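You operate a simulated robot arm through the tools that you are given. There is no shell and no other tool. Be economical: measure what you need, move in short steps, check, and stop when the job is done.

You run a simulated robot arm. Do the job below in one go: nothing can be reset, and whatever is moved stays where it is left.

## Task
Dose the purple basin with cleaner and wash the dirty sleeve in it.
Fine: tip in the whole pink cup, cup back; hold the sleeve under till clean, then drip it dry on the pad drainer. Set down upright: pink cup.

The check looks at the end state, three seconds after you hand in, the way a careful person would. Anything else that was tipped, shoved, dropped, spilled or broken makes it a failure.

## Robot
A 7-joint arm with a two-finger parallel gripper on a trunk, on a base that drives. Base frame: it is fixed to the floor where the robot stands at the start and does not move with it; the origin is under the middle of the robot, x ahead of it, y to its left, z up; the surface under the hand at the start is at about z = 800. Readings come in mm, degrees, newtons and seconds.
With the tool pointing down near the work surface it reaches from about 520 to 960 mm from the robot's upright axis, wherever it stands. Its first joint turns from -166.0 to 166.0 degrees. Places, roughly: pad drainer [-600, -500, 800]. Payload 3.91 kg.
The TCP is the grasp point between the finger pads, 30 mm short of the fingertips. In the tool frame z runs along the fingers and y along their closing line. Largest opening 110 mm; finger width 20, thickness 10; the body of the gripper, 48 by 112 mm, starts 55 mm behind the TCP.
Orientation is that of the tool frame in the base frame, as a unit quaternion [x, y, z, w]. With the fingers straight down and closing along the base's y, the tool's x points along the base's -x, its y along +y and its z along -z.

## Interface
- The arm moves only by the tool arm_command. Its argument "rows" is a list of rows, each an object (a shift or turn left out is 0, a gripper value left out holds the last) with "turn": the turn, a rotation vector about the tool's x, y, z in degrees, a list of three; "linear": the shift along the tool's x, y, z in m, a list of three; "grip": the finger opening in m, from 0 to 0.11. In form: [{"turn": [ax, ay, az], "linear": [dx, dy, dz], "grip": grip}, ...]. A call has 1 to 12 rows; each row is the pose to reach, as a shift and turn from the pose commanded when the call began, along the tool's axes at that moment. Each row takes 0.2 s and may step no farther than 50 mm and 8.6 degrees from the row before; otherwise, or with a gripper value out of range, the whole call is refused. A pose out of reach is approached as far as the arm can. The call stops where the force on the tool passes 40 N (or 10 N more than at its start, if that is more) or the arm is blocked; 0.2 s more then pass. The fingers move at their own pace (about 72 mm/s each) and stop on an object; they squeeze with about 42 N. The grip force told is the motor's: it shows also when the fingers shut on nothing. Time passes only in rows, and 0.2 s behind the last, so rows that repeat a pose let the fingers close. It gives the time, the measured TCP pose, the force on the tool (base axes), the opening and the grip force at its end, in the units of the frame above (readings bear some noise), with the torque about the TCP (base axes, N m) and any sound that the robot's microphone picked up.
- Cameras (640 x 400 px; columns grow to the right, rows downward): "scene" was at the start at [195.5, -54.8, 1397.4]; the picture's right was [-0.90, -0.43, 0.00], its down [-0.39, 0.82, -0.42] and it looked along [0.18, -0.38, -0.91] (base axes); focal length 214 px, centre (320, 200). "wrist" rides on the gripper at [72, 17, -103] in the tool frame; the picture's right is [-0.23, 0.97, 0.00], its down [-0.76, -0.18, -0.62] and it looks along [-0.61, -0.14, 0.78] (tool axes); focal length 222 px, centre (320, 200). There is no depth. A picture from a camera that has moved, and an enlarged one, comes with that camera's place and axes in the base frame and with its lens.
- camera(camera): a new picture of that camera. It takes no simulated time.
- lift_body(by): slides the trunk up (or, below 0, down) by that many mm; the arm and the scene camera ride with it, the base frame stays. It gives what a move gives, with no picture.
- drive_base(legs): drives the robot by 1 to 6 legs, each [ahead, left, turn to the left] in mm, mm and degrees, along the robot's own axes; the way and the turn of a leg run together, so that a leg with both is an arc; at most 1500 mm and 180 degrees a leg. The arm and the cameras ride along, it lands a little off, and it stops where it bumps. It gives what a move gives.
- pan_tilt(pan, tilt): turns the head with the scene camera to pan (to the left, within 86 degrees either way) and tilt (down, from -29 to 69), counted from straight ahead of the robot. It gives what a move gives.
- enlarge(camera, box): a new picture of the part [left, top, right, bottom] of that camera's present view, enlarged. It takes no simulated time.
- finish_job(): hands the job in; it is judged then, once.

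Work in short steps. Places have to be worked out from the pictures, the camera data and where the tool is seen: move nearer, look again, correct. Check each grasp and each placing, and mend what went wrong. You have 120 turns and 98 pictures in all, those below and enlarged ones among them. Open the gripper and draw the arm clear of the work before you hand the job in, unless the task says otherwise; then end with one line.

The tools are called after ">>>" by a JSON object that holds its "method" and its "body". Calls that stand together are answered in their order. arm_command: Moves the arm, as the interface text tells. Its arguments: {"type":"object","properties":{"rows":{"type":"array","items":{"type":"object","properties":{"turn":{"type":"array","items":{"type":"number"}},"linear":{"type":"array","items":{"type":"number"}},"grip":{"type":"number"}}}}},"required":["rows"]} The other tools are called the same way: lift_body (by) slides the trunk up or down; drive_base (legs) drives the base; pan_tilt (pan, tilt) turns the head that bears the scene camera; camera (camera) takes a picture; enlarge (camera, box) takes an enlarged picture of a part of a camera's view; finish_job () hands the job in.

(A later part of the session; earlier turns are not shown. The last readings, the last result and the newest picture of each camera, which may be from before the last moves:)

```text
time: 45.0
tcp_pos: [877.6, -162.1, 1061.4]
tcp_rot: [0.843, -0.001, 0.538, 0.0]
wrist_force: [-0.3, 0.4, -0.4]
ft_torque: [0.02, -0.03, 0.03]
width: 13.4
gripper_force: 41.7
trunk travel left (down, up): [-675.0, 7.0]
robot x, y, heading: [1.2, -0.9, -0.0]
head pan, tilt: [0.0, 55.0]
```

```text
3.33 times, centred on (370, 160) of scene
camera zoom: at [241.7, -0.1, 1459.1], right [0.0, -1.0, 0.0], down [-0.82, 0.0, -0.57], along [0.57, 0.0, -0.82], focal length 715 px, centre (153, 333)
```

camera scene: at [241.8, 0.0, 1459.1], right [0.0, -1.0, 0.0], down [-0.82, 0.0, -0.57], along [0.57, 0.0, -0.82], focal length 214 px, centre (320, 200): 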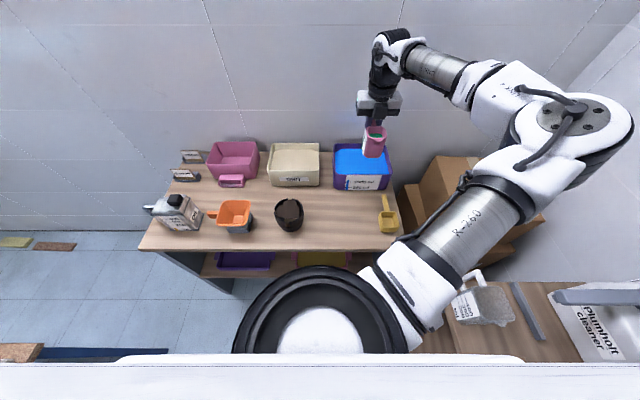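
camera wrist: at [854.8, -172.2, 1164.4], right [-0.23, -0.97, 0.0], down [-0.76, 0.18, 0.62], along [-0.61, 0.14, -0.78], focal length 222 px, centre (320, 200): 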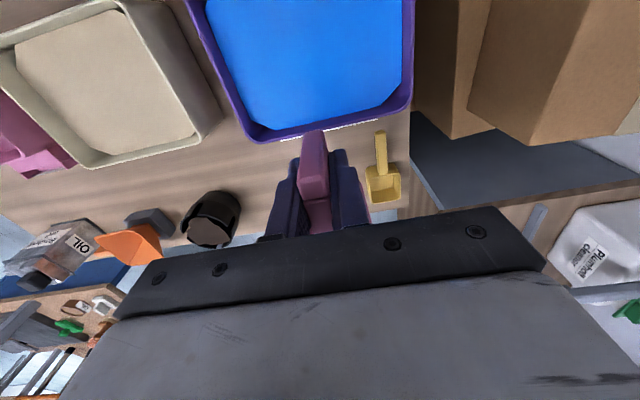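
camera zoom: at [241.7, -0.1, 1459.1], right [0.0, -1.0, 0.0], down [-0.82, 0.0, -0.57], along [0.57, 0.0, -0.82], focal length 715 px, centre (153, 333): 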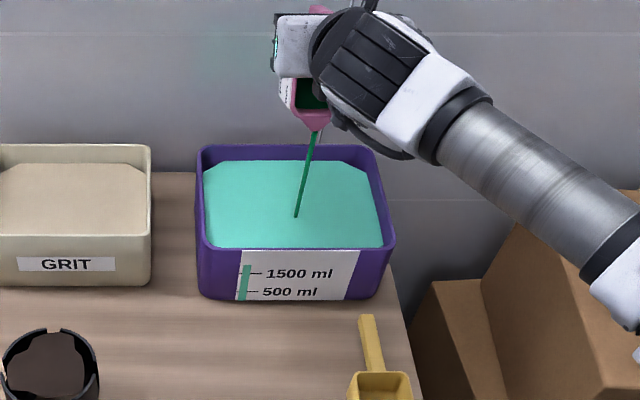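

The stream lands in the basin (water turning teal). I continue to 113°.

>>> {"method": "arm_command", "body": {"rows": [{"turn": [0, 4, 0], "linear": [-0.003, 0, -0.0041]}, {"turn": [0, 8, 0], "linear": [-0.006, 0, -0.0082]}, {"turn": [0, 12, 0], "linear": [-0.0095, 0, -0.0132]}, {"turn": [0, 16, 0], "linear": [-0.0129, 0, -0.0182]}, {"turn": [0, 20, 0], "linear": [-0.0164, 0, -0.0233]}, {"turn": [0, 24, 0], "linear": [-0.0198, 0, -0.0283]}, {"turn": [0, 28, 0], "linear": [-0.0233, 0, -0.0333]}, {"turn": [0, 32, 0], "linear": [-0.0267, 0, -0.0383]}, {"turn": [0, 36, 0], "linear": [-0.0302, 0, -0.0433]}, {"turn": [0, 40, 0], "linear": [-0.034, 0, -0.0492]}, {"turn": [0, 44, 0], "linear": [-0.0375, 0, -0.0542]}, {"turn": [0, 48, 0], "linear": [-0.0409, 0, -0.0592]}]}}

>>> {"method": "enlarge", "body": {"camera": "scene", "box": [300, 100, 440, 220]}}

>>> {"method": "camera", "body": {"camera": "wrist"}}

```text
time: 47.6
tcp_pos: [805.3, -160.5, 1048.1]
tcp_rot: [0.551, -0.001, 0.835, 0.001]
wrist_force: [-0.2, 0.0, -0.9]
ft_torque: [-0.01, 0.04, 0.0]
width: 13.5
gripper_force: 42.5
trunk travel left (down, up): [-675.0, 7.0]
robot x, y, heading: [0.5, -1.8, -0.3]
head pan, tilt: [0.0, 55.0]
```

```text
3.33 times, centred on (370, 160) of scene
camera zoom: at [241.6, 0.0, 1459.1], right [0.0, -1.0, 0.0], down [-0.82, 0.0, -0.57], along [0.57, 0.0, -0.82], focal length 715 px, centre (153, 333)
```

zoom: 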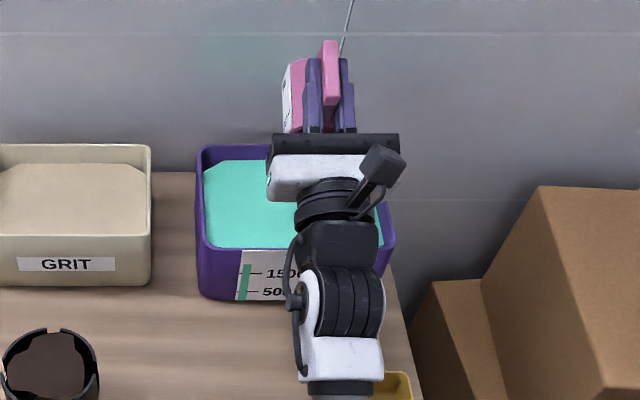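

```text
58 pictures are left
camera wrist: at [684.0, -177.3, 1073.5], right [0.09, -0.97, -0.21], down [-0.27, 0.18, -0.95], along [0.96, 0.14, -0.25], focal length 222 px, centre (320, 200)
```

wrist: 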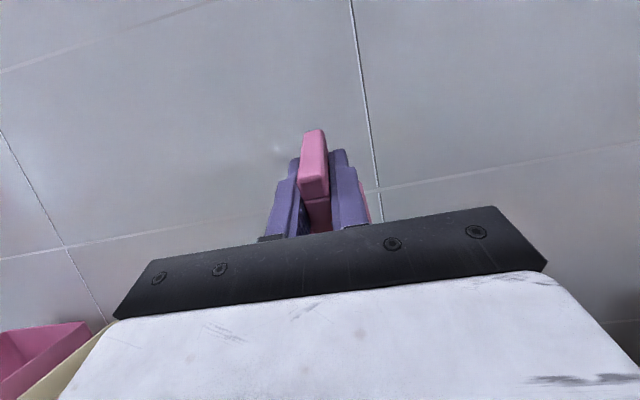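

I tilt another 10° and wait a couple of seconds to drain completely.

>>> {"method": "arm_command", "body": {"rows": [{"turn": [0, 5, 0]}, {"turn": [0, 10, 0]}, {"turn": [0, 10, 0]}, {"turn": [0, 10, 0]}, {"turn": [0, 10, 0]}, {"turn": [0, 10, 0]}, {"turn": [0, 10, 0]}, {"turn": [0, 10, 0]}, {"turn": [0, 10, 0]}, {"turn": [0, 10, 0]}, {"turn": [0, 5, 0]}, {"turn": [0, 0, 0]}]}}

```text
time: 50.2
tcp_pos: [806.8, -159.3, 1048.5]
tcp_rot: [0.551, 0.0, 0.834, 0.0]
wrist_force: [0.1, 0.0, -0.6]
ft_torque: [-0.02, 0.01, -0.01]
width: 13.4
gripper_force: 42.1
trunk travel left (down, up): [-675.0, 7.0]
robot x, y, heading: [0.4, 2.2, 0.1]
head pan, tilt: [0.0, 55.0]
```

Now I return the cup upright along the reversed path.

>>> {"method": "arm_command", "body": {"rows": [{"turn": [0, -8, 0], "linear": [-0.0042, 0, 0.0124]}, {"turn": [0, -16, 0], "linear": [-0.0083, 0, 0.0247]}, {"turn": [0, -24, 0], "linear": [-0.0121, 0, 0.0362]}, {"turn": [0, -32, 0], "linear": [-0.0159, 0, 0.0476]}, {"turn": [0, -40, 0], "linear": [-0.0196, 0, 0.059]}, {"turn": [0, -48, 0], "linear": [-0.0226, 0, 0.0686]}, {"turn": [0, -56, 0], "linear": [-0.0252, 0, 0.0773]}, {"turn": [0, -64, 0], "linear": [-0.0274, 0, 0.0851]}, {"turn": [0, -72, 0], "linear": [-0.0289, 0, 0.091]}, {"turn": [0, -80, 0], "linear": [-0.0295, 0, 0.095]}, {"turn": [0, -88, 0], "linear": [-0.029, 0, 0.0964]}, {"turn": [0, -96, 0], "linear": [-0.0249, 0, 0.0894]}]}}

>>> {"method": "enlarge", "body": {"camera": "scene", "box": [300, 100, 440, 220]}}

```text
time: 52.8
tcp_pos: [898.2, -160.8, 1058.1]
tcp_rot: [0.989, 0.0, 0.147, 0.0]
wrist_force: [-0.5, -0.6, -0.7]
ft_torque: [0.02, 0.02, -0.02]
width: 13.2
gripper_force: 42.6
trunk travel left (down, up): [-675.0, 7.0]
robot x, y, heading: [-2.4, 0.8, 0.0]
head pan, tilt: [0.0, 55.0]
```

```text
3.33 times, centred on (370, 160) of scene
camera zoom: at [241.5, 0.1, 1459.1], right [0.0, -1.0, 0.0], down [-0.82, 0.0, -0.57], along [0.57, 0.0, -0.82], focal length 715 px, centre (153, 333)
```

zoom: 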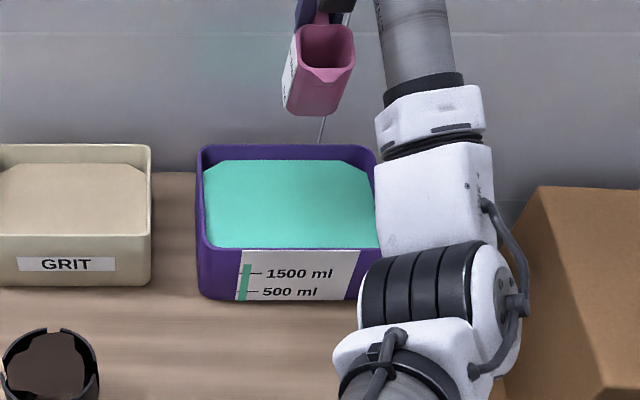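

The cup is empty. I level it and draw back to x≈780.

>>> {"method": "arm_command", "body": {"rows": [{"turn": [0, -3, 0], "linear": [-0.0184, 0, -0.0065]}, {"turn": [0, -6, 0], "linear": [-0.0368, 0, -0.013]}, {"turn": [0, -9, 0], "linear": [-0.0552, 0, -0.0195]}, {"turn": [0, -12, 0], "linear": [-0.0736, 0, -0.026]}, {"turn": [0, -15, 0], "linear": [-0.092, 0, -0.0325]}, {"turn": [0, -17, 0], "linear": [-0.1104, 0, -0.039]}]}}

>>> {"method": "camera", "body": {"camera": "scene"}}

```text
time: 54.2
tcp_pos: [784.1, -159.3, 1065.0]
tcp_rot: [1.0, 0.0, 0.0, -0.001]
wrist_force: [-0.7, 0.7, -0.4]
ft_torque: [0.0, -0.01, -0.01]
width: 13.3
gripper_force: 42.3
trunk travel left (down, up): [-675.0, 7.0]
robot x, y, heading: [1.3, -1.3, 0.1]
head pan, tilt: [0.0, 55.0]
```

```text
56 pictures are left
camera scene: at [241.4, 0.0, 1459.1], right [0.0, -1.0, 0.0], down [-0.82, 0.0, -0.57], along [0.57, 0.0, -0.82], focal length 214 px, centre (320, 200)
```

scene: 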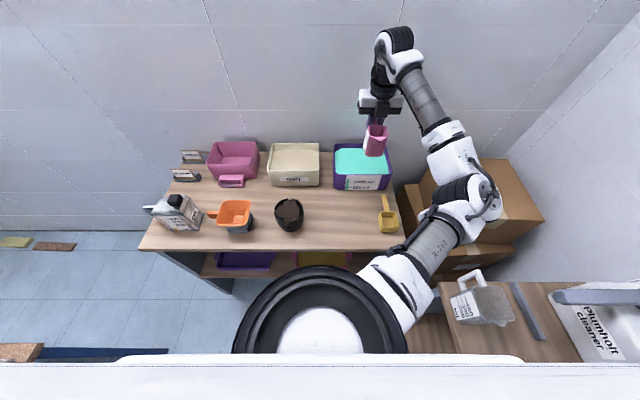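

Now carry the cup back above its original place, undoing the yaw.

>>> {"method": "arm_command", "body": {"rows": [{"turn": [0, 0, -8.2], "linear": [-0.017, -0.013, 0]}, {"turn": [0, 0, -16.4], "linear": [-0.033, -0.027, 0]}, {"turn": [0, 0, -24.6], "linear": [-0.05, -0.04, 0]}, {"turn": [0, 0, -32.8], "linear": [-0.067, -0.053, 0]}, {"turn": [0, 0, -41], "linear": [-0.083, -0.067, 0]}, {"turn": [0, 0, -49.2], "linear": [-0.1, -0.08, 0]}, {"turn": [0, 0, -57.4], "linear": [-0.117, -0.093, 0]}, {"turn": [0, 0, -65.6], "linear": [-0.133, -0.107, 0]}, {"turn": [0, 0, -73.8], "linear": [-0.15, -0.12, 0]}, {"turn": [0, 0, -82], "linear": [-0.167, -0.134, 0]}, {"turn": [0, 0, -90], "linear": [-0.183, -0.147, 0]}]}}

>>> {"method": "camera", "body": {"camera": "scene"}}

```text
time: 56.6
tcp_pos: [599.7, -13.9, 1066.7]
tcp_rot: [0.707, 0.707, 0.001, 0.001]
wrist_force: [-0.1, -1.1, -0.3]
ft_torque: [0.0, 0.04, -0.01]
width: 13.2
gripper_force: 42.8
trunk travel left (down, up): [-675.0, 7.0]
robot x, y, heading: [4.2, 2.9, 0.1]
head pan, tilt: [0.0, 55.0]
```

```text
55 pictures are left
camera scene: at [241.6, 0.2, 1459.1], right [0.0, -1.0, 0.0], down [-0.82, 0.0, -0.57], along [0.57, 0.0, -0.82], focal length 214 px, centre (320, 200)
```

scene: 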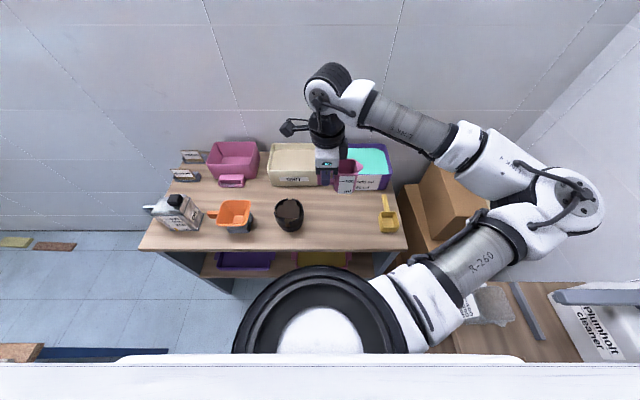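

I lower the cup to just above its place.

>>> {"method": "arm_command", "body": {"rows": [{"linear": [0, 0.001, 0.03]}, {"linear": [0, 0.001, 0.06]}, {"linear": [0, 0.001, 0.09]}, {"linear": [0, 0.001, 0.12]}, {"linear": [0, 0.001, 0.15]}, {"linear": [0, 0.001, 0.175]}, {"linear": [0, 0.001, 0.195]}, {"linear": [0, 0.001, 0.206]}]}}

>>> {"method": "enlarge", "body": {"camera": "scene", "box": [280, 180, 380, 260]}}

```text
time: 58.4
tcp_pos: [601.9, -13.3, 857.4]
tcp_rot: [0.708, 0.706, 0.001, 0.0]
wrist_force: [-0.3, -0.6, -1.2]
ft_torque: [0.03, 0.02, 0.0]
width: 13.5
gripper_force: 41.9
trunk travel left (down, up): [-675.0, 7.0]
robot x, y, heading: [1.2, -0.0, 0.1]
head pan, tilt: [0.0, 55.0]
```

```text
5.00 times, centred on (330, 220) of scene
camera zoom: at [241.7, 0.1, 1459.1], right [0.0, -1.0, 0.0], down [-0.82, 0.0, -0.57], along [0.57, 0.0, -0.82], focal length 1072 px, centre (270, 100)
```

zoom: 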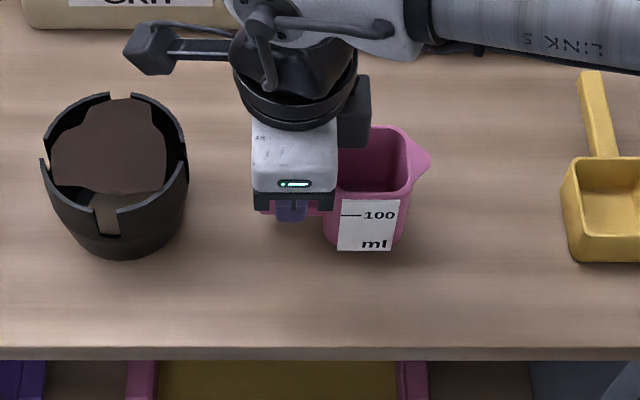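

The cup is upright and a few mm above the bench. I lower gently in small steps.

>>> {"method": "arm_command", "body": {"rows": [{"linear": [0, 0, 0.003]}, {"linear": [0, 0, 0.006]}, {"linear": [0, 0, 0.007]}, {"linear": [0, 0, 0.008]}]}}

```text
time: 59.4
tcp_pos: [601.5, -12.9, 852.2]
tcp_rot: [0.708, 0.707, 0.001, 0.001]
wrist_force: [-0.2, 0.7, 5.4]
ft_torque: [-0.4, 0.19, -0.03]
width: 13.5
gripper_force: 41.2
trunk travel left (down, up): [-675.0, 7.0]
robot x, y, heading: [-3.2, 0.5, 0.1]
head pan, tilt: [0.0, 55.0]
```

Contact felt (5 N). I open the fingers slowly and check before lifting away.

>>> {"method": "arm_command", "body": {"rows": [{"grip": 0.03}, {"grip": 0.06}, {"grip": 0.06}, {"grip": 0.06}]}}

>>> {"method": "camera", "body": {"camera": "wrist"}}

```text
time: 60.4
tcp_pos: [601.5, -13.5, 851.5]
tcp_rot: [0.707, 0.707, 0.001, 0.001]
wrist_force: [-0.2, -0.7, -0.9]
ft_torque: [-0.02, -0.02, -0.01]
width: 60.1
gripper_force: 0.1
trunk travel left (down, up): [-675.0, 7.0]
robot x, y, heading: [0.6, 2.9, -0.1]
head pan, tilt: [0.0, 55.0]
```

```text
53 pictures are left
camera wrist: at [619.4, 58.3, 954.0], right [0.97, -0.23, 0.0], down [-0.18, -0.76, 0.62], along [-0.14, -0.61, -0.78], focal length 222 px, centre (320, 200)
```

wrist: 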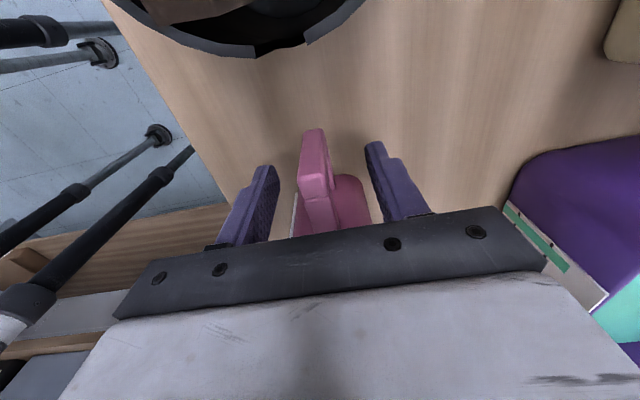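

Released cleanly. I raise the arm, move over the sleeve (≈604,101) and open fully.

>>> {"method": "arm_command", "body": {"rows": [{"linear": [0, 0, -0.02]}, {"linear": [0, 0, -0.06]}, {"linear": [0, 0, -0.105]}, {"linear": [0, 0, -0.15], "grip": 0.11}, {"linear": [0.04, 0.001, -0.15]}, {"linear": [0.08, 0.002, -0.15]}, {"linear": [0.115, 0.003, -0.15]}]}}

>>> {"method": "camera", "body": {"camera": "wrist"}}

>>> {"method": "enlarge", "body": {"camera": "scene", "box": [240, 160, 360, 260]}}

```text
time: 62.0
tcp_pos: [604.7, 104.1, 998.0]
tcp_rot: [0.708, 0.707, 0.0, 0.001]
wrist_force: [0.8, -0.6, 0.2]
ft_torque: [-0.03, -0.05, 0.0]
width: 110.0
gripper_force: 0.1
trunk travel left (down, up): [-675.0, 7.0]
robot x, y, heading: [0.0, -0.3, 0.2]
head pan, tilt: [0.0, 55.0]
```

```text
52 pictures are left
camera wrist: at [622.0, 176.0, 1101.9], right [0.97, -0.23, 0.0], down [-0.18, -0.76, 0.62], along [-0.14, -0.61, -0.78], focal length 222 px, centre (320, 200)
```

wrist: 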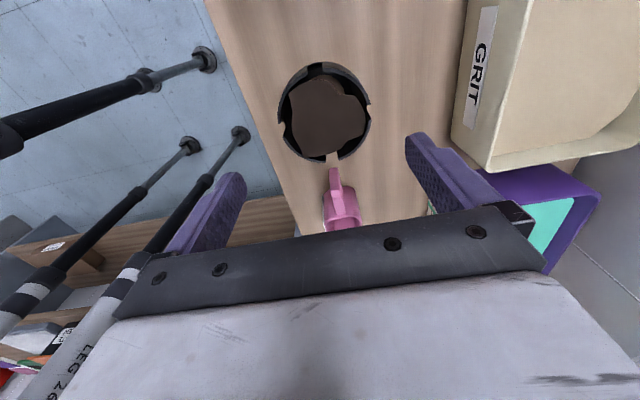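

```text
4.00 times, centred on (300, 210) of scene
camera zoom: at [242.0, 0.8, 1459.0], right [0.0, -1.0, 0.0], down [-0.82, 0.0, -0.57], along [0.57, 0.0, -0.82], focal length 858 px, centre (400, 160)
```

zoom: 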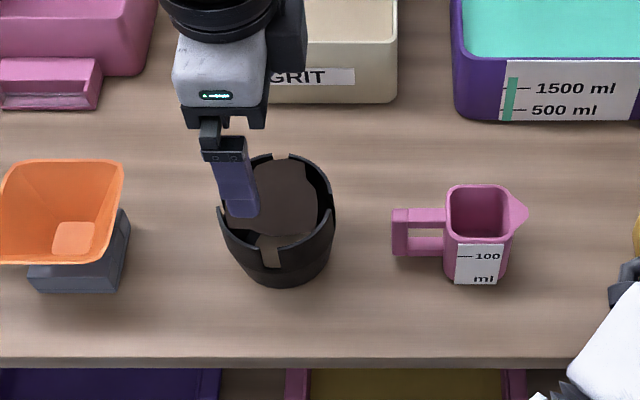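

Wrist triangulation puts the rim centre at ≈(610,103), rim z≈875. I shift slightly and descend to just above the rim.

>>> {"method": "arm_command", "body": {"rows": [{"linear": [-0.001, 0.005, 0.03]}, {"linear": [-0.001, 0.005, 0.06]}, {"linear": [-0.001, 0.005, 0.08]}]}}

>>> {"method": "camera", "body": {"camera": "wrist"}}

>>> {"method": "enlarge", "body": {"camera": "scene", "box": [240, 160, 360, 260]}}

```text
time: 62.8
tcp_pos: [607.8, 102.4, 919.6]
tcp_rot: [0.708, 0.706, 0.001, 0.001]
wrist_force: [0.6, -0.3, 0.7]
ft_torque: [-0.05, 0.03, -0.02]
width: 110.3
gripper_force: 0.0
trunk travel left (down, up): [-675.0, 7.0]
robot x, y, heading: [-1.7, 1.3, -0.1]
head pan, tilt: [0.0, 55.0]
```

```text
50 pictures are left
camera wrist: at [626.4, 173.7, 1022.9], right [0.97, -0.23, 0.0], down [-0.18, -0.76, 0.62], along [-0.14, -0.61, -0.78], focal length 222 px, centre (320, 200)
```

wrist: 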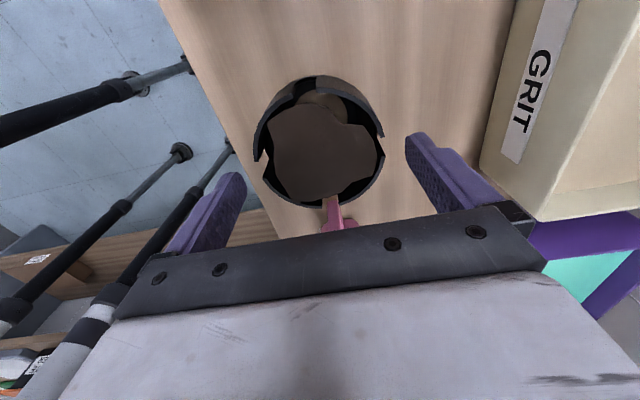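

```text
4.00 times, centred on (300, 210) of scene
camera zoom: at [241.8, 0.1, 1459.1], right [0.0, -1.0, 0.0], down [-0.82, 0.0, -0.57], along [0.57, 0.0, -0.82], focal length 858 px, centre (400, 160)
```

zoom: 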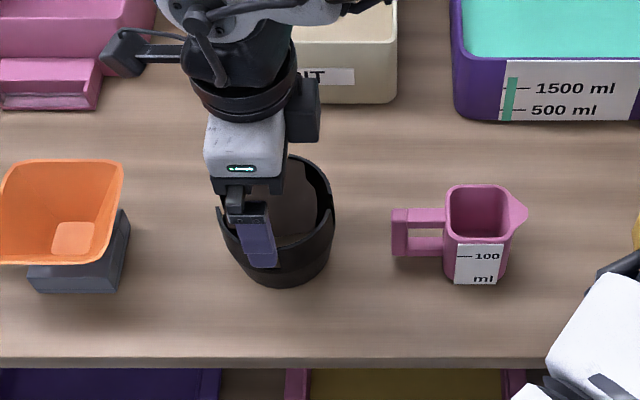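

Clearance on both sides is fine. I shift 2 mm and descend to z≈850, then close.

>>> {"method": "arm_command", "body": {"rows": [{"linear": [-0.001, 0.002, 0.02]}, {"linear": [-0.001, 0.002, 0.04]}, {"linear": [-0.001, 0.002, 0.06]}, {"linear": [-0.001, 0.002, 0.069]}]}}

>>> {"method": "arm_command", "body": {"rows": [{"grip": 0.08}, {"grip": 0.08}, {"grip": 0.06}, {"grip": 0.06}]}}

>>> {"method": "camera", "body": {"camera": "wrist"}}

```text
time: 63.8
tcp_pos: [610.4, 100.1, 851.3]
tcp_rot: [0.708, 0.707, 0.001, 0.001]
wrist_force: [-0.6, 0.2, 0.4]
ft_torque: [0.01, 0.0, 0.0]
width: 109.9
gripper_force: 0.1
trunk travel left (down, up): [-675.0, 7.0]
robot x, y, heading: [0.2, -1.4, -0.0]
head pan, tilt: [0.0, 55.0]
```

```text
time: 64.8
tcp_pos: [610.4, 100.4, 850.3]
tcp_rot: [0.708, 0.706, 0.001, 0.001]
wrist_force: [0.6, 0.5, 0.0]
ft_torque: [0.02, 0.02, -0.01]
width: 91.0
gripper_force: 42.0
trunk travel left (down, up): [-675.0, 7.0]
robot x, y, heading: [1.4, -2.3, 0.1]
head pan, tilt: [0.0, 55.0]
```

```text
48 pictures are left
camera wrist: at [627.8, 172.5, 954.3], right [0.97, -0.23, 0.0], down [-0.18, -0.76, 0.62], along [-0.14, -0.61, -0.78], focal length 222 px, centre (320, 200)
```

wrist: 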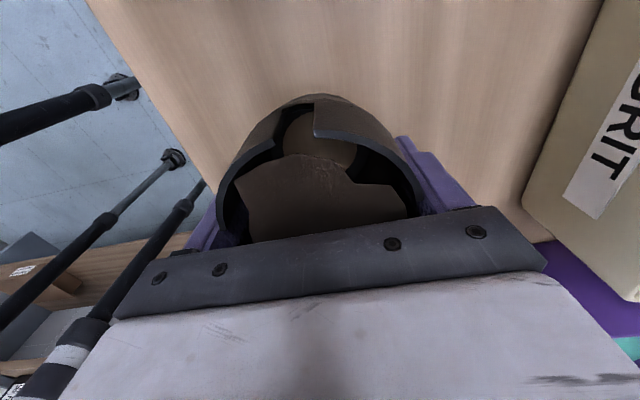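

Sleeve gripped (91 mm). I lift it.

>>> {"method": "arm_command", "body": {"rows": [{"linear": [0, 0, -0.01]}, {"linear": [0, 0, -0.03]}, {"linear": [0, 0, -0.055]}, {"linear": [0, 0, -0.08]}, {"linear": [0, 0, -0.11]}, {"linear": [0, 0, -0.14]}, {"linear": [0, 0, -0.16]}]}}

>>> {"method": "enlarge", "body": {"camera": "scene", "box": [220, 110, 400, 260]}}

```text
time: 66.4
tcp_pos: [610.6, 98.4, 1013.5]
tcp_rot: [0.707, 0.707, 0.0, 0.001]
wrist_force: [0.1, -0.2, -1.1]
ft_torque: [0.0, 0.01, 0.02]
width: 90.8
gripper_force: 42.3
trunk travel left (down, up): [-675.0, 7.0]
robot x, y, heading: [0.6, 0.0, 0.0]
head pan, tilt: [0.0, 55.0]
```

```text
2.67 times, centred on (310, 185) of scene
camera zoom: at [241.5, 0.2, 1459.1], right [0.0, -1.0, 0.0], down [-0.82, 0.0, -0.57], along [0.57, 0.0, -0.82], focal length 572 px, centre (347, 240)
```

zoom: 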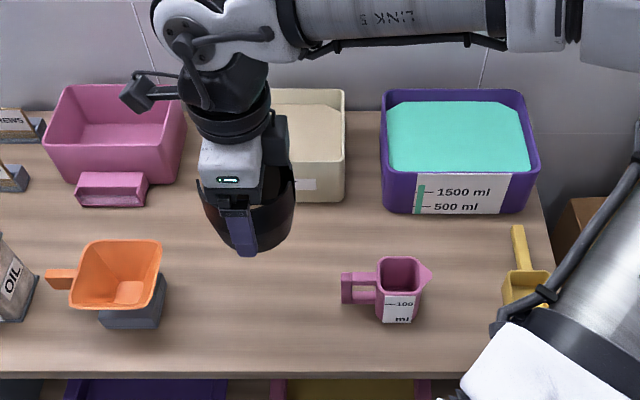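

The sleeve is held upright. I carry it above the basin centre (835,−160), rotating so the fingers close along y (more room in the basin).

>>> {"method": "arm_command", "body": {"rows": [{"turn": [0, 0, -8.2], "linear": [-0.022, 0.019, 0]}, {"turn": [0, 0, -16.4], "linear": [-0.044, 0.038, 0]}, {"turn": [0, 0, -24.6], "linear": [-0.067, 0.058, 0]}, {"turn": [0, 0, -32.8], "linear": [-0.09, 0.078, 0]}, {"turn": [0, 0, -41], "linear": [-0.113, 0.098, 0]}, {"turn": [0, 0, -49.2], "linear": [-0.137, 0.119, 0]}, {"turn": [0, 0, -57.4], "linear": [-0.161, 0.14, 0]}, {"turn": [0, 0, -65.6], "linear": [-0.185, 0.161, 0]}, {"turn": [0, 0, -73.8], "linear": [-0.209, 0.182, 0]}, {"turn": [0, 0, -82], "linear": [-0.233, 0.203, 0]}, {"turn": [0, 0, -90], "linear": [-0.258, 0.225, 0]}]}}

>>> {"method": "camera", "body": {"camera": "wrist"}}

>>> {"method": "enlarge", "body": {"camera": "scene", "box": [300, 90, 440, 210]}}

```text
time: 68.8
tcp_pos: [837.7, -159.8, 1010.6]
tcp_rot: [-0.001, 1.0, 0.002, 0.001]
wrist_force: [-0.2, -0.8, -1.0]
ft_torque: [-0.01, 0.02, -0.01]
width: 91.0
gripper_force: 42.0
trunk travel left (down, up): [-675.0, 7.0]
robot x, y, heading: [1.9, 1.1, -0.1]
head pan, tilt: [0.0, 55.0]
```

```text
46 pictures are left
camera wrist: at [765.9, -142.3, 1113.8], right [0.23, 0.97, 0.0], down [0.76, -0.18, 0.62], along [0.61, -0.14, -0.78], focal length 222 px, centre (320, 200)
```

wrist: 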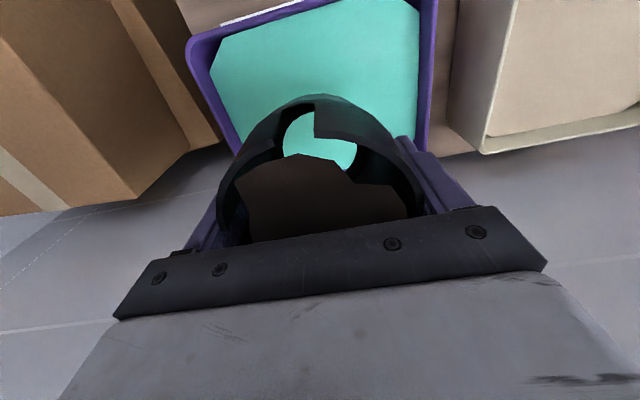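

```text
3.33 times, centred on (370, 150) of scene
camera zoom: at [242.0, 0.0, 1459.0], right [0.0, -1.0, 0.0], down [-0.82, 0.0, -0.57], along [0.57, 0.0, -0.82], focal length 715 px, centre (153, 367)
```

zoom: 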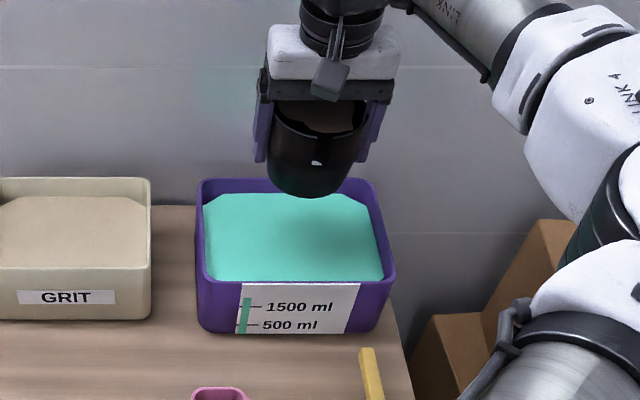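

The sleeve is an open tube centred over the basin. I lower it slowly into the water.

>>> {"method": "arm_command", "body": {"rows": [{"linear": [0.002, 0, 0.02]}, {"linear": [0.003, 0, 0.04]}, {"linear": [0.003, 0, 0.06]}, {"linear": [0.003, 0, 0.075]}, {"linear": [0.003, 0, 0.088]}, {"linear": [0.003, 0, 0.1]}, {"linear": [0.003, 0, 0.11]}, {"linear": [0.003, 0, 0.12]}, {"linear": [0.003, 0, 0.13]}, {"linear": [0.003, 0, 0.14]}, {"linear": [0.003, 0, 0.148]}]}}

>>> {"method": "camera", "body": {"camera": "wrist"}}

>>> {"method": "enlarge", "body": {"camera": "scene", "box": [300, 90, 440, 210]}}

```text
time: 71.2
tcp_pos: [832.2, -159.0, 863.9]
tcp_rot: [0.001, 1.0, 0.0, 0.0]
wrist_force: [-0.2, -0.2, -1.5]
ft_torque: [0.0, -0.01, 0.02]
width: 90.6
gripper_force: 42.0
trunk travel left (down, up): [-675.0, 7.0]
robot x, y, heading: [-1.9, -3.2, 0.2]
head pan, tilt: [0.0, 55.0]
```

```text
44 pictures are left
camera wrist: at [760.9, -142.3, 967.6], right [0.23, 0.97, 0.0], down [0.76, -0.18, 0.62], along [0.61, -0.14, -0.78], focal length 222 px, centre (320, 200)
```

wrist: 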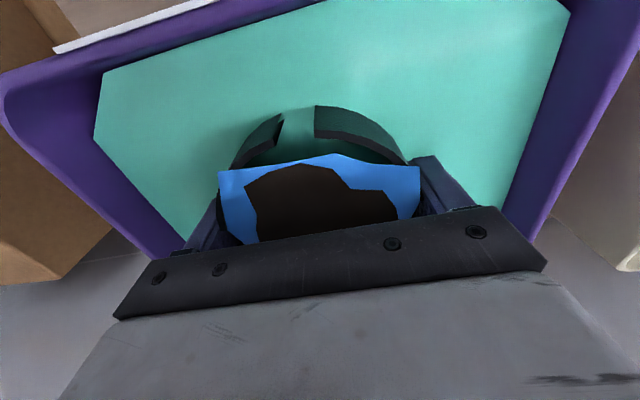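

```text
3.33 times, centred on (370, 150) of scene
camera zoom: at [241.8, 0.1, 1459.1], right [0.0, -1.0, 0.0], down [-0.82, 0.0, -0.57], along [0.57, 0.0, -0.82], focal length 715 px, centre (153, 367)
```

zoom: 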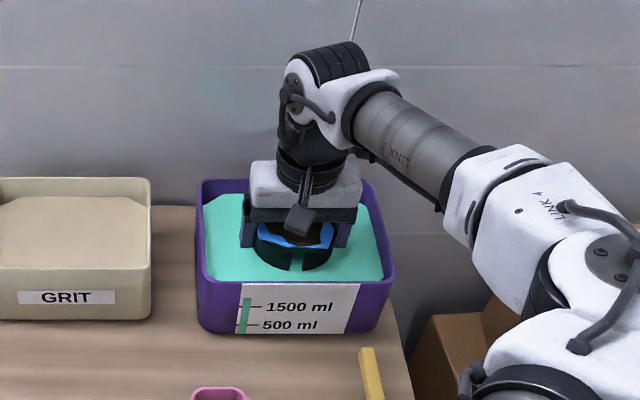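

Cleaning is showing: blue is appearing as the dirt shrinks. I go a little deeper and hold.

>>> {"method": "arm_command", "body": {"rows": [{"linear": [0, 0, 0.004]}, {"linear": [0, 0, 0.007]}, {"linear": [0, 0, 0.007]}, {"linear": [0, 0, 0.007]}, {"linear": [0, 0, 0.007]}, {"linear": [0, 0, 0.007]}, {"linear": [0, 0, 0.007]}, {"linear": [0, 0, 0.007]}, {"linear": [0, 0, 0.007]}, {"linear": [0, 0, 0.007]}, {"linear": [0, 0, 0.007]}, {"linear": [0, 0, 0.007]}]}}

>>> {"method": "enlarge", "body": {"camera": "wrist", "box": [180, 80, 460, 250]}}

```text
time: 73.8
tcp_pos: [831.5, -158.4, 857.2]
tcp_rot: [0.001, 1.0, -0.001, 0.001]
wrist_force: [0.3, -0.1, -1.4]
ft_torque: [-0.02, 0.0, -0.01]
width: 90.8
gripper_force: 42.6
trunk travel left (down, up): [-675.0, 7.0]
robot x, y, heading: [1.2, -2.0, 0.1]
head pan, tilt: [0.0, 55.0]
```

```text
2.29 times, centred on (320, 165) of wrist
camera zoom: at [760.0, -142.1, 960.8], right [0.23, 0.97, 0.0], down [0.76, -0.18, 0.62], along [0.61, -0.14, -0.78], focal length 508 px, centre (320, 280)
```

zoom: 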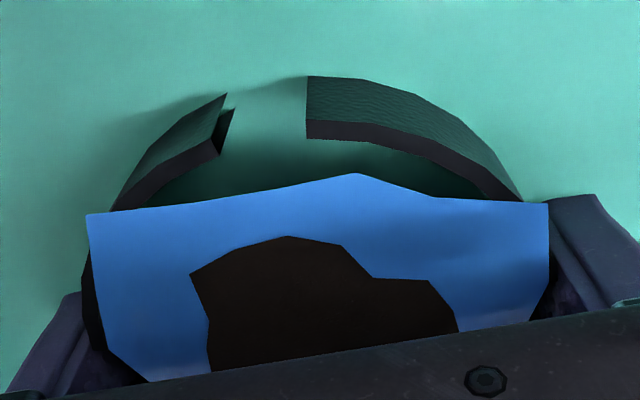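

I keep holding and watch whether the dark patch keeps shrinking.

>>> {"method": "arm_command", "body": {"rows": [{"grip": 0.06}, {"grip": 0.06}, {"grip": 0.06}, {"grip": 0.06}, {"grip": 0.06}, {"grip": 0.06}, {"grip": 0.06}, {"grip": 0.06}, {"grip": 0.06}, {"grip": 0.06}, {"grip": 0.06}, {"grip": 0.06}]}}

>>> {"method": "enlarge", "body": {"camera": "wrist", "box": [180, 80, 460, 250]}}

```text
time: 76.4
tcp_pos: [831.5, -158.6, 858.2]
tcp_rot: [0.001, 1.0, -0.001, 0.001]
wrist_force: [-0.3, 0.2, -1.5]
ft_torque: [0.01, -0.04, -0.01]
width: 90.8
gripper_force: 42.2
trunk travel left (down, up): [-675.0, 7.0]
robot x, y, heading: [-3.0, 0.6, 0.0]
head pan, tilt: [0.0, 55.0]
```

```text
2.29 times, centred on (320, 165) of wrist
camera zoom: at [760.0, -142.1, 960.8], right [0.23, 0.97, 0.0], down [0.76, -0.18, 0.62], along [0.61, -0.14, -0.78], focal length 508 px, centre (320, 280)
```

zoom: 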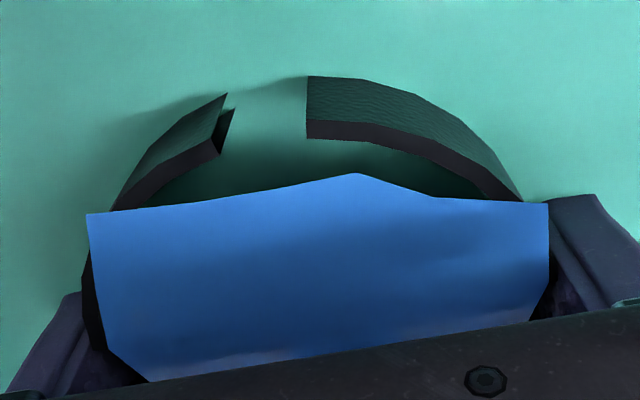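

The dark patch is gone. I hold a bit longer for certainty, then check again.

>>> {"method": "arm_command", "body": {"rows": [{"grip": 0.06}, {"grip": 0.06}, {"grip": 0.06}, {"grip": 0.06}, {"grip": 0.06}, {"grip": 0.06}, {"grip": 0.06}, {"grip": 0.06}, {"grip": 0.06}, {"grip": 0.06}, {"grip": 0.06}, {"grip": 0.06}]}}

>>> {"method": "arm_command", "body": {"rows": [{"linear": [0, 0, -0.01]}, {"linear": [0, 0, -0.02]}, {"linear": [0, 0, -0.03]}, {"linear": [0, 0, -0.04]}, {"linear": [0, 0, -0.05]}, {"linear": [0, 0, -0.06]}, {"linear": [0, 0, -0.07]}, {"linear": [0, 0, -0.08]}, {"linear": [0, 0, -0.09]}, {"linear": [0, 0, -0.095]}, {"linear": [0, 0, -0.1]}]}}

>>> {"method": "camera", "body": {"camera": "wrist"}}

>>> {"method": "enlarge", "body": {"camera": "scene", "box": [300, 90, 440, 210]}}

```text
time: 79.0
tcp_pos: [830.8, -159.0, 857.7]
tcp_rot: [0.001, 1.0, 0.001, 0.0]
wrist_force: [-0.7, 0.3, -1.1]
ft_torque: [0.01, -0.02, -0.02]
width: 90.8
gripper_force: 42.0
trunk travel left (down, up): [-675.0, 7.0]
robot x, y, heading: [2.3, -3.5, 0.1]
head pan, tilt: [0.0, 55.0]
```

```text
time: 81.4
tcp_pos: [832.4, -158.0, 957.1]
tcp_rot: [0.0, 1.0, 0.0, 0.001]
wrist_force: [0.1, -0.7, -0.5]
ft_torque: [0.0, 0.0, 0.02]
width: 90.5
gripper_force: 42.0
trunk travel left (down, up): [-675.0, 7.0]
robot x, y, heading: [2.3, 2.1, -0.3]
head pan, tilt: [0.0, 55.0]
```

```text
40 pictures are left
camera wrist: at [761.1, -142.0, 1060.8], right [0.23, 0.97, 0.0], down [0.76, -0.18, 0.62], along [0.61, -0.14, -0.78], focal length 222 px, centre (320, 200)
```

wrist: 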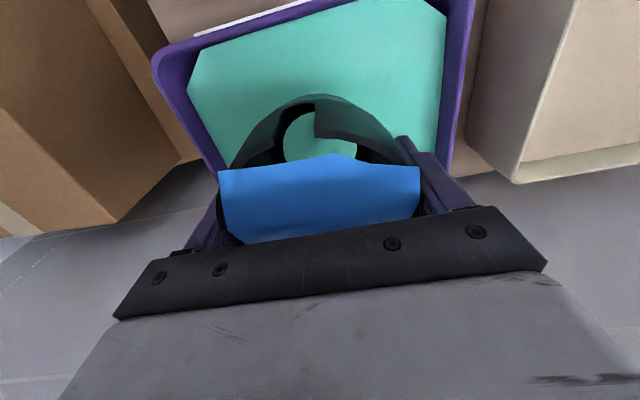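

```text
3.33 times, centred on (370, 150) of scene
camera zoom: at [241.6, 0.1, 1459.1], right [0.0, -1.0, 0.0], down [-0.82, 0.0, -0.57], along [0.57, 0.0, -0.82], focal length 715 px, centre (153, 367)
```

zoom: 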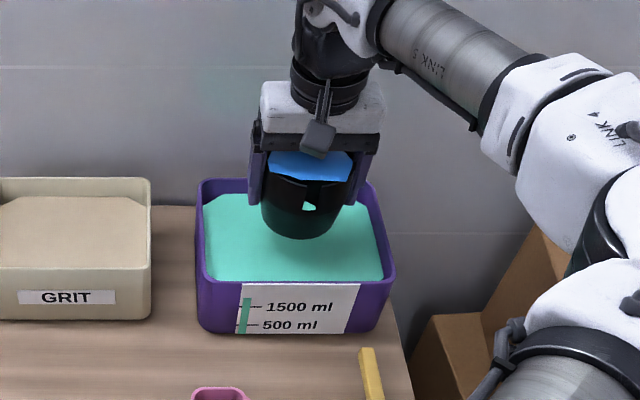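

Clean, with a wet blue mark left. I let it drip over the basin for a few seconds before carrying it.

>>> {"method": "arm_command", "body": {"rows": [{"linear": [0, 0, -0.01]}, {"linear": [0, 0, -0.01]}, {"linear": [0, 0, -0.01]}, {"linear": [0, 0, -0.01]}, {"linear": [0, 0, -0.01]}, {"linear": [0, 0, -0.01]}, {"linear": [0, 0, -0.01]}, {"linear": [0, 0, -0.01]}, {"linear": [0, 0, -0.01]}, {"linear": [0, 0, -0.01]}, {"linear": [0, 0, -0.01]}, {"linear": [0, 0, -0.01]}]}}

>>> {"method": "arm_command", "body": {"rows": [{"linear": [0, 0, 0]}, {"linear": [0, 0, 0]}, {"linear": [0, 0, 0]}, {"linear": [0, 0, 0]}, {"linear": [0, 0, 0]}, {"linear": [0, 0, 0]}, {"linear": [0, 0, 0]}, {"linear": [0, 0, 0]}, {"linear": [0, 0, 0]}, {"linear": [0, 0, 0]}, {"linear": [0, 0, 0]}, {"linear": [0, 0, 0]}]}}

>>> {"method": "enlarge", "body": {"camera": "scene", "box": [300, 90, 440, 210]}}

```text
time: 84.0
tcp_pos: [833.4, -158.7, 969.1]
tcp_rot: [0.0, 1.0, -0.001, 0.001]
wrist_force: [-0.5, -0.2, -1.1]
ft_torque: [0.04, -0.01, 0.03]
width: 90.6
gripper_force: 41.9
trunk travel left (down, up): [-675.0, 7.0]
robot x, y, heading: [-4.2, 1.8, -0.0]
head pan, tilt: [0.0, 55.0]
```

```text
time: 86.6
tcp_pos: [832.7, -157.7, 967.8]
tcp_rot: [0.001, 1.0, 0.0, 0.001]
wrist_force: [0.4, 0.5, -0.5]
ft_torque: [-0.03, 0.0, 0.0]
width: 90.9
gripper_force: 40.7
trunk travel left (down, up): [-675.0, 7.0]
robot x, y, heading: [1.0, -1.1, -0.3]
head pan, tilt: [0.0, 55.0]
```

```text
3.33 times, centred on (370, 150) of scene
camera zoom: at [241.7, 0.1, 1459.1], right [0.0, -1.0, 0.0], down [-0.82, 0.0, -0.57], along [0.57, 0.0, -0.82], focal length 715 px, centre (153, 367)
```

zoom: 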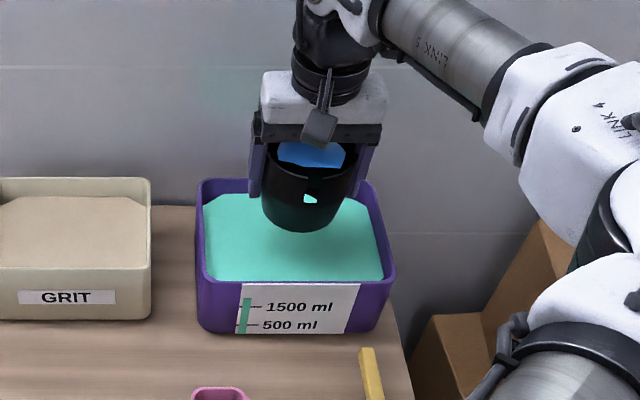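

I raise and retract the sleeve to the high carry pose.

>>> {"method": "arm_command", "body": {"rows": [{"linear": [0.01, 0.01, -0.04]}, {"linear": [0.035, 0.025, -0.075]}, {"linear": [0.063, 0.043, -0.1]}, {"linear": [0.093, 0.062, -0.125]}, {"linear": [0.123, 0.081, -0.15]}, {"linear": [0.153, 0.1, -0.175]}, {"linear": [0.183, 0.119, -0.2]}, {"linear": [0.213, 0.138, -0.22]}, {"linear": [0.243, 0.157, -0.24]}, {"linear": [0.273, 0.176, -0.26]}, {"linear": [0.303, 0.195, -0.28]}, {"linear": [0.333, 0.213, -0.302]}]}}

>>> {"method": "camera", "body": {"camera": "scene"}}

```text
time: 89.2
tcp_pos: [497.8, 54.8, 1265.6]
tcp_rot: [0.001, 1.0, -0.001, 0.001]
wrist_force: [0.1, 1.1, -0.8]
ft_torque: [0.01, 0.02, -0.03]
width: 91.0
gripper_force: 42.0
trunk travel left (down, up): [-675.0, 7.0]
robot x, y, heading: [-2.8, -0.7, 0.1]
head pan, tilt: [0.0, 55.0]
```

```text
37 pictures are left
camera scene: at [241.0, 0.7, 1459.2], right [0.0, -1.0, 0.0], down [-0.82, 0.0, -0.57], along [0.57, 0.0, -0.82], focal length 214 px, centre (320, 200)
```

scene: 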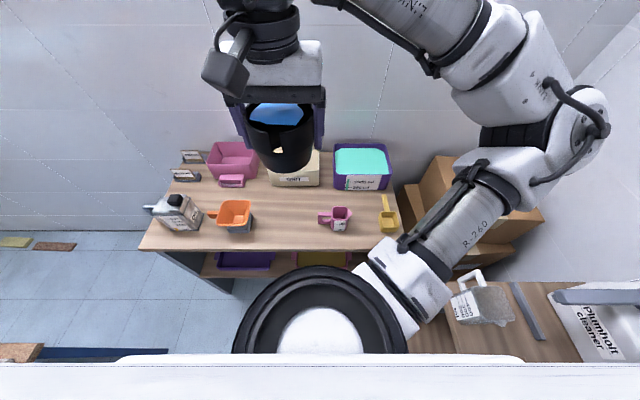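

Config is same as at the start, which turned safely before. I turn right to face the drainer (≈−140°).

>>> {"method": "drive_base", "body": {"legs": [[0, 0, -60], [0, 0, -60], [0, 0, -18]]}}

>>> {"method": "camera", "body": {"camera": "scene"}}

```text
time: 96.0
tcp_pos: [-325.7, -381.2, 1266.0]
tcp_rot: [0.93, 0.368, -0.001, 0.001]
wrist_force: [0.7, 0.2, -0.5]
ft_torque: [-0.02, 0.01, 0.01]
width: 90.9
gripper_force: 41.7
trunk travel left (down, up): [-675.0, 7.0]
robot x, y, heading: [0.4, 0.3, -136.7]
head pan, tilt: [0.0, 55.0]
```

```text
36 pictures are left
camera scene: at [-176.7, -166.0, 1459.1], right [-0.69, 0.73, 0.0], down [0.6, 0.56, -0.57], along [-0.42, -0.39, -0.82], focal length 214 px, centre (320, 200)
```

scene: 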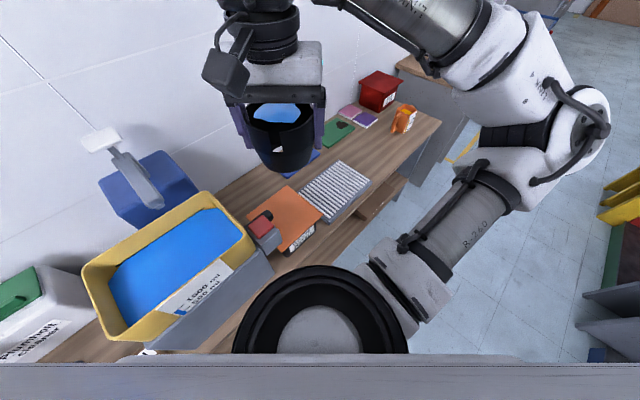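

The drainer is visible. I zoom to measure it and the neighbours.

>>> {"method": "enlarge", "body": {"camera": "scene", "box": [230, 120, 430, 260]}}

```text
2.86 times, centred on (330, 190) of scene
camera zoom: at [-176.7, -166.0, 1459.1], right [-0.69, 0.73, 0.0], down [0.6, 0.56, -0.57], along [-0.42, -0.39, -0.82], focal length 613 px, centre (291, 229)
```

zoom: 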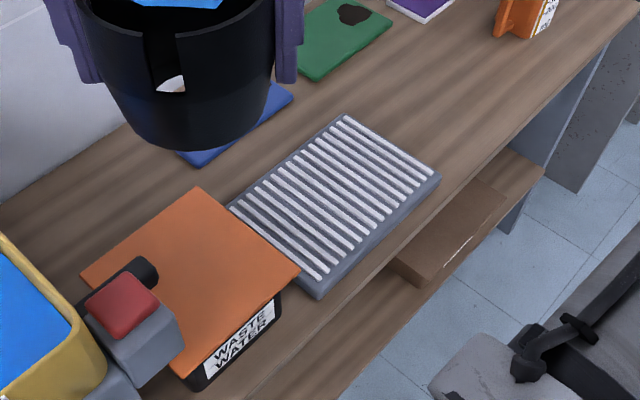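

Drainer: x −709…−470, y −554…−387, centre ≈(−590,−470). I move the sleeve horizontally over it at height, then start lowering.

>>> {"method": "arm_command", "body": {"rows": [{"linear": [-0.036, -0.017, 0]}, {"linear": [-0.073, -0.034, 0]}, {"linear": [-0.11, -0.052, 0.01]}, {"linear": [-0.147, -0.069, 0.03]}, {"linear": [-0.184, -0.087, 0.05]}, {"linear": [-0.22, -0.104, 0.075]}, {"linear": [-0.2555, -0.121, 0.1]}, {"linear": [-0.2555, -0.121, 0.14]}, {"linear": [-0.2555, -0.121, 0.18]}, {"linear": [-0.2555, -0.121, 0.22]}, {"linear": [-0.2555, -0.121, 0.26]}]}}

>>> {"method": "camera", "body": {"camera": "scene"}}

>>> {"method": "camera", "body": {"camera": "wrist"}}

```text
time: 98.4
tcp_pos: [-593.5, -470.4, 1004.4]
tcp_rot: [0.93, 0.368, -0.001, 0.0]
wrist_force: [1.1, 0.1, -0.7]
ft_torque: [0.0, 0.01, 0.0]
width: 90.7
gripper_force: 42.0
trunk travel left (down, up): [-675.0, 7.0]
robot x, y, heading: [-0.3, -1.3, -136.8]
head pan, tilt: [0.0, 55.0]
```

```text
34 pictures are left
camera scene: at [-176.9, -166.5, 1459.1], right [-0.69, 0.73, 0.0], down [0.6, 0.56, -0.57], along [-0.42, -0.39, -0.82], focal length 214 px, centre (320, 200)
```

scene: 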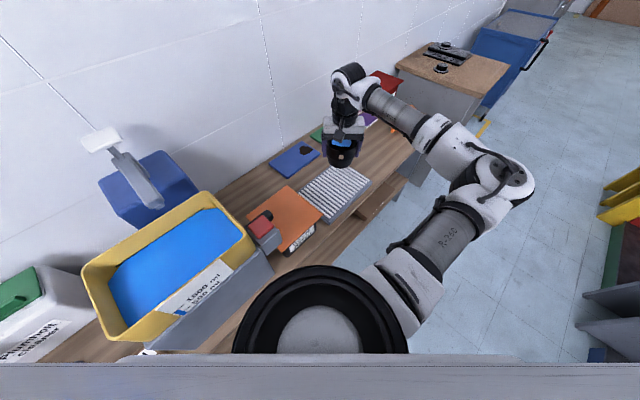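

```text
33 pictures are left
camera wrist: at [-528.5, -433.1, 1107.3], right [0.5, -0.87, 0.0], down [-0.68, -0.39, 0.62], along [-0.54, -0.31, -0.78], focal length 222 px, centre (320, 200)
```

wrist: 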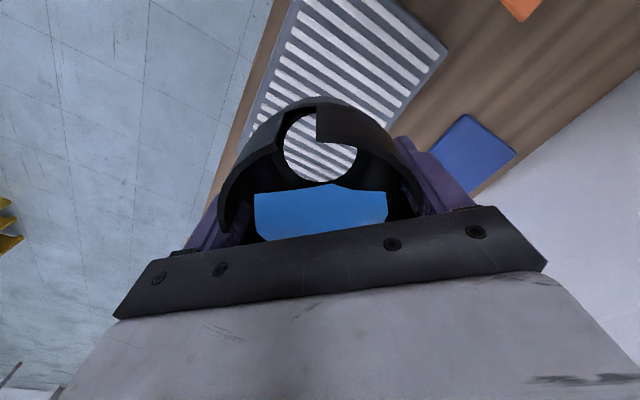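

Drainer corner agrees with the estimate. I lower to about 12 mm above the slats.

>>> {"method": "arm_command", "body": {"rows": [{"linear": [0, 0, 0.03]}, {"linear": [0, 0, 0.06]}, {"linear": [0, 0, 0.085]}, {"linear": [0, 0, 0.105]}, {"linear": [0, 0, 0.115]}]}}

>>> {"method": "enlarge", "body": {"camera": "scene", "box": [250, 100, 430, 240]}}

```text
time: 99.6
tcp_pos: [-595.0, -470.2, 890.8]
tcp_rot: [0.93, 0.369, -0.001, -0.001]
wrist_force: [-0.2, 0.2, -1.2]
ft_torque: [-0.01, 0.0, 0.0]
width: 90.8
gripper_force: 42.0
trunk travel left (down, up): [-675.0, 7.0]
robot x, y, heading: [0.1, -0.2, -136.6]
head pan, tilt: [0.0, 55.0]
```

```text
2.86 times, centred on (340, 170) of scene
camera zoom: at [-176.6, -166.4, 1459.1], right [-0.69, 0.73, 0.0], down [0.6, 0.56, -0.57], along [-0.42, -0.39, -0.82], focal length 613 px, centre (263, 286)
```

zoom: 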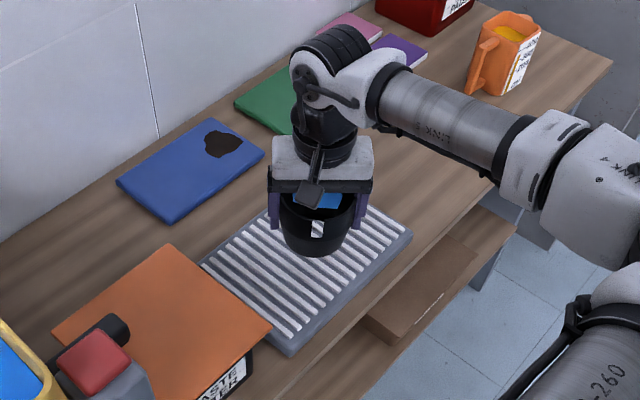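

Sleeve is above the drainer. I lower in small steps until contact.

>>> {"method": "arm_command", "body": {"rows": [{"linear": [0, 0, 0.004]}, {"linear": [0, 0, 0.008]}, {"linear": [0, 0, 0.011]}, {"linear": [0, 0, 0.014]}]}}

```text
time: 100.6
tcp_pos: [-595.6, -468.2, 876.5]
tcp_rot: [0.93, 0.369, -0.001, 0.001]
wrist_force: [0.5, 0.3, -0.8]
ft_torque: [0.01, -0.01, 0.01]
width: 90.9
gripper_force: 41.9
trunk travel left (down, up): [-675.0, 7.0]
robot x, y, heading: [1.9, -2.8, -136.7]
head pan, tilt: [0.0, 55.0]
```

No contact yet; continuing in 2 mm steps.

>>> {"method": "arm_command", "body": {"rows": [{"linear": [0, 0, 0.002]}, {"linear": [0, 0, 0.004]}, {"linear": [0, 0, 0.006]}]}}

```text
time: 101.4
tcp_pos: [-596.3, -469.1, 871.7]
tcp_rot: [0.93, 0.369, -0.002, 0.001]
wrist_force: [-0.4, 0.0, -1.5]
ft_torque: [0.02, 0.03, -0.04]
width: 90.5
gripper_force: 42.4
trunk travel left (down, up): [-675.0, 7.0]
robot x, y, heading: [-0.4, -3.5, -136.7]
head pan, tilt: [0.0, 55.0]
```

>>> {"method": "arm_command", "body": {"rows": [{"linear": [0, 0, 0.002]}, {"linear": [0, 0, 0.004]}, {"linear": [0, 0, 0.005]}]}}

>>> {"method": "enlarge", "body": {"camera": "scene", "box": [310, 130, 390, 200]}}

```text
time: 102.2
tcp_pos: [-596.1, -470.0, 866.4]
tcp_rot: [0.93, 0.368, 0.0, 0.0]
wrist_force: [0.0, -0.1, -0.9]
ft_torque: [0.02, 0.0, -0.01]
width: 90.6
gripper_force: 41.9
trunk travel left (down, up): [-675.0, 7.0]
robot x, y, heading: [-0.4, -3.3, -136.7]
head pan, tilt: [0.0, 55.0]
```

```text
5.71 times, centred on (350, 165) of scene
camera zoom: at [-176.6, -166.3, 1459.1], right [-0.69, 0.73, 0.0], down [0.6, 0.56, -0.57], along [-0.42, -0.39, -0.82], focal length 1226 px, centre (149, 400)
```

zoom: 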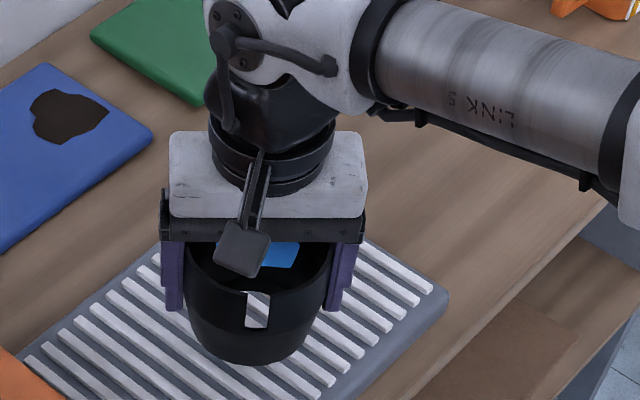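

Still no contact force; I continue lowering gently.

>>> {"method": "arm_command", "body": {"rows": [{"linear": [0, 0, 0.002]}, {"linear": [0, 0, 0.004]}]}}

>>> {"method": "arm_command", "body": {"rows": [{"linear": [0, 0, 0.001]}, {"linear": [0, 0, 0.002]}]}}

```text
time: 102.8
tcp_pos: [-593.9, -468.7, 862.6]
tcp_rot: [0.93, 0.368, -0.001, -0.001]
wrist_force: [-0.6, -0.2, -0.9]
ft_torque: [-0.02, -0.03, 0.01]
width: 90.6
gripper_force: 42.1
trunk travel left (down, up): [-675.0, 7.0]
robot x, y, heading: [0.0, -1.0, -136.6]
head pan, tilt: [0.0, 55.0]
```

```text
time: 103.4
tcp_pos: [-594.8, -469.0, 860.2]
tcp_rot: [0.93, 0.368, 0.0, 0.001]
wrist_force: [0.6, -0.2, -0.2]
ft_torque: [-0.01, -0.02, 0.03]
width: 90.8
gripper_force: 41.7
trunk travel left (down, up): [-675.0, 7.0]
robot x, y, heading: [1.7, -1.5, -136.8]
head pan, tilt: [0.0, 55.0]
```

>>> {"method": "arm_command", "body": {"rows": [{"linear": [0, 0, 0.001]}, {"linear": [0, 0, 0.002]}]}}

>>> {"method": "enlarge", "body": {"camera": "wrist", "box": [180, 60, 460, 250]}}

```text
time: 104.0
tcp_pos: [-595.0, -468.4, 858.6]
tcp_rot: [0.929, 0.369, -0.001, 0.0]
wrist_force: [-0.2, -0.4, -1.1]
ft_torque: [-0.01, 0.01, -0.01]
width: 90.8
gripper_force: 42.0
trunk travel left (down, up): [-675.0, 7.0]
robot x, y, heading: [-1.2, 0.0, -136.5]
head pan, tilt: [0.0, 55.0]
```

```text
2.11 times, centred on (320, 155) of wrist
camera zoom: at [-529.8, -432.2, 962.2], right [0.5, -0.87, 0.0], down [-0.68, -0.39, 0.62], along [-0.54, -0.31, -0.78], focal length 468 px, centre (320, 295)
```

zoom: 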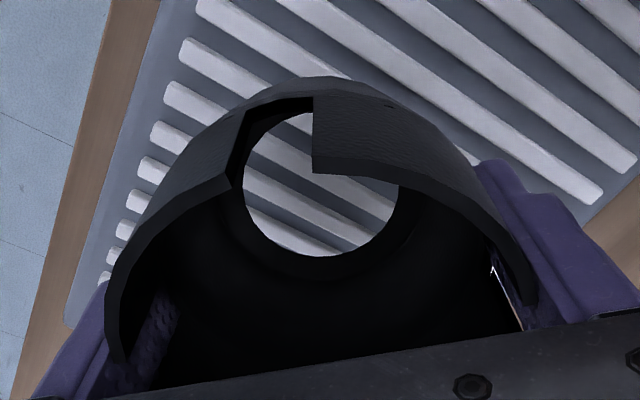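

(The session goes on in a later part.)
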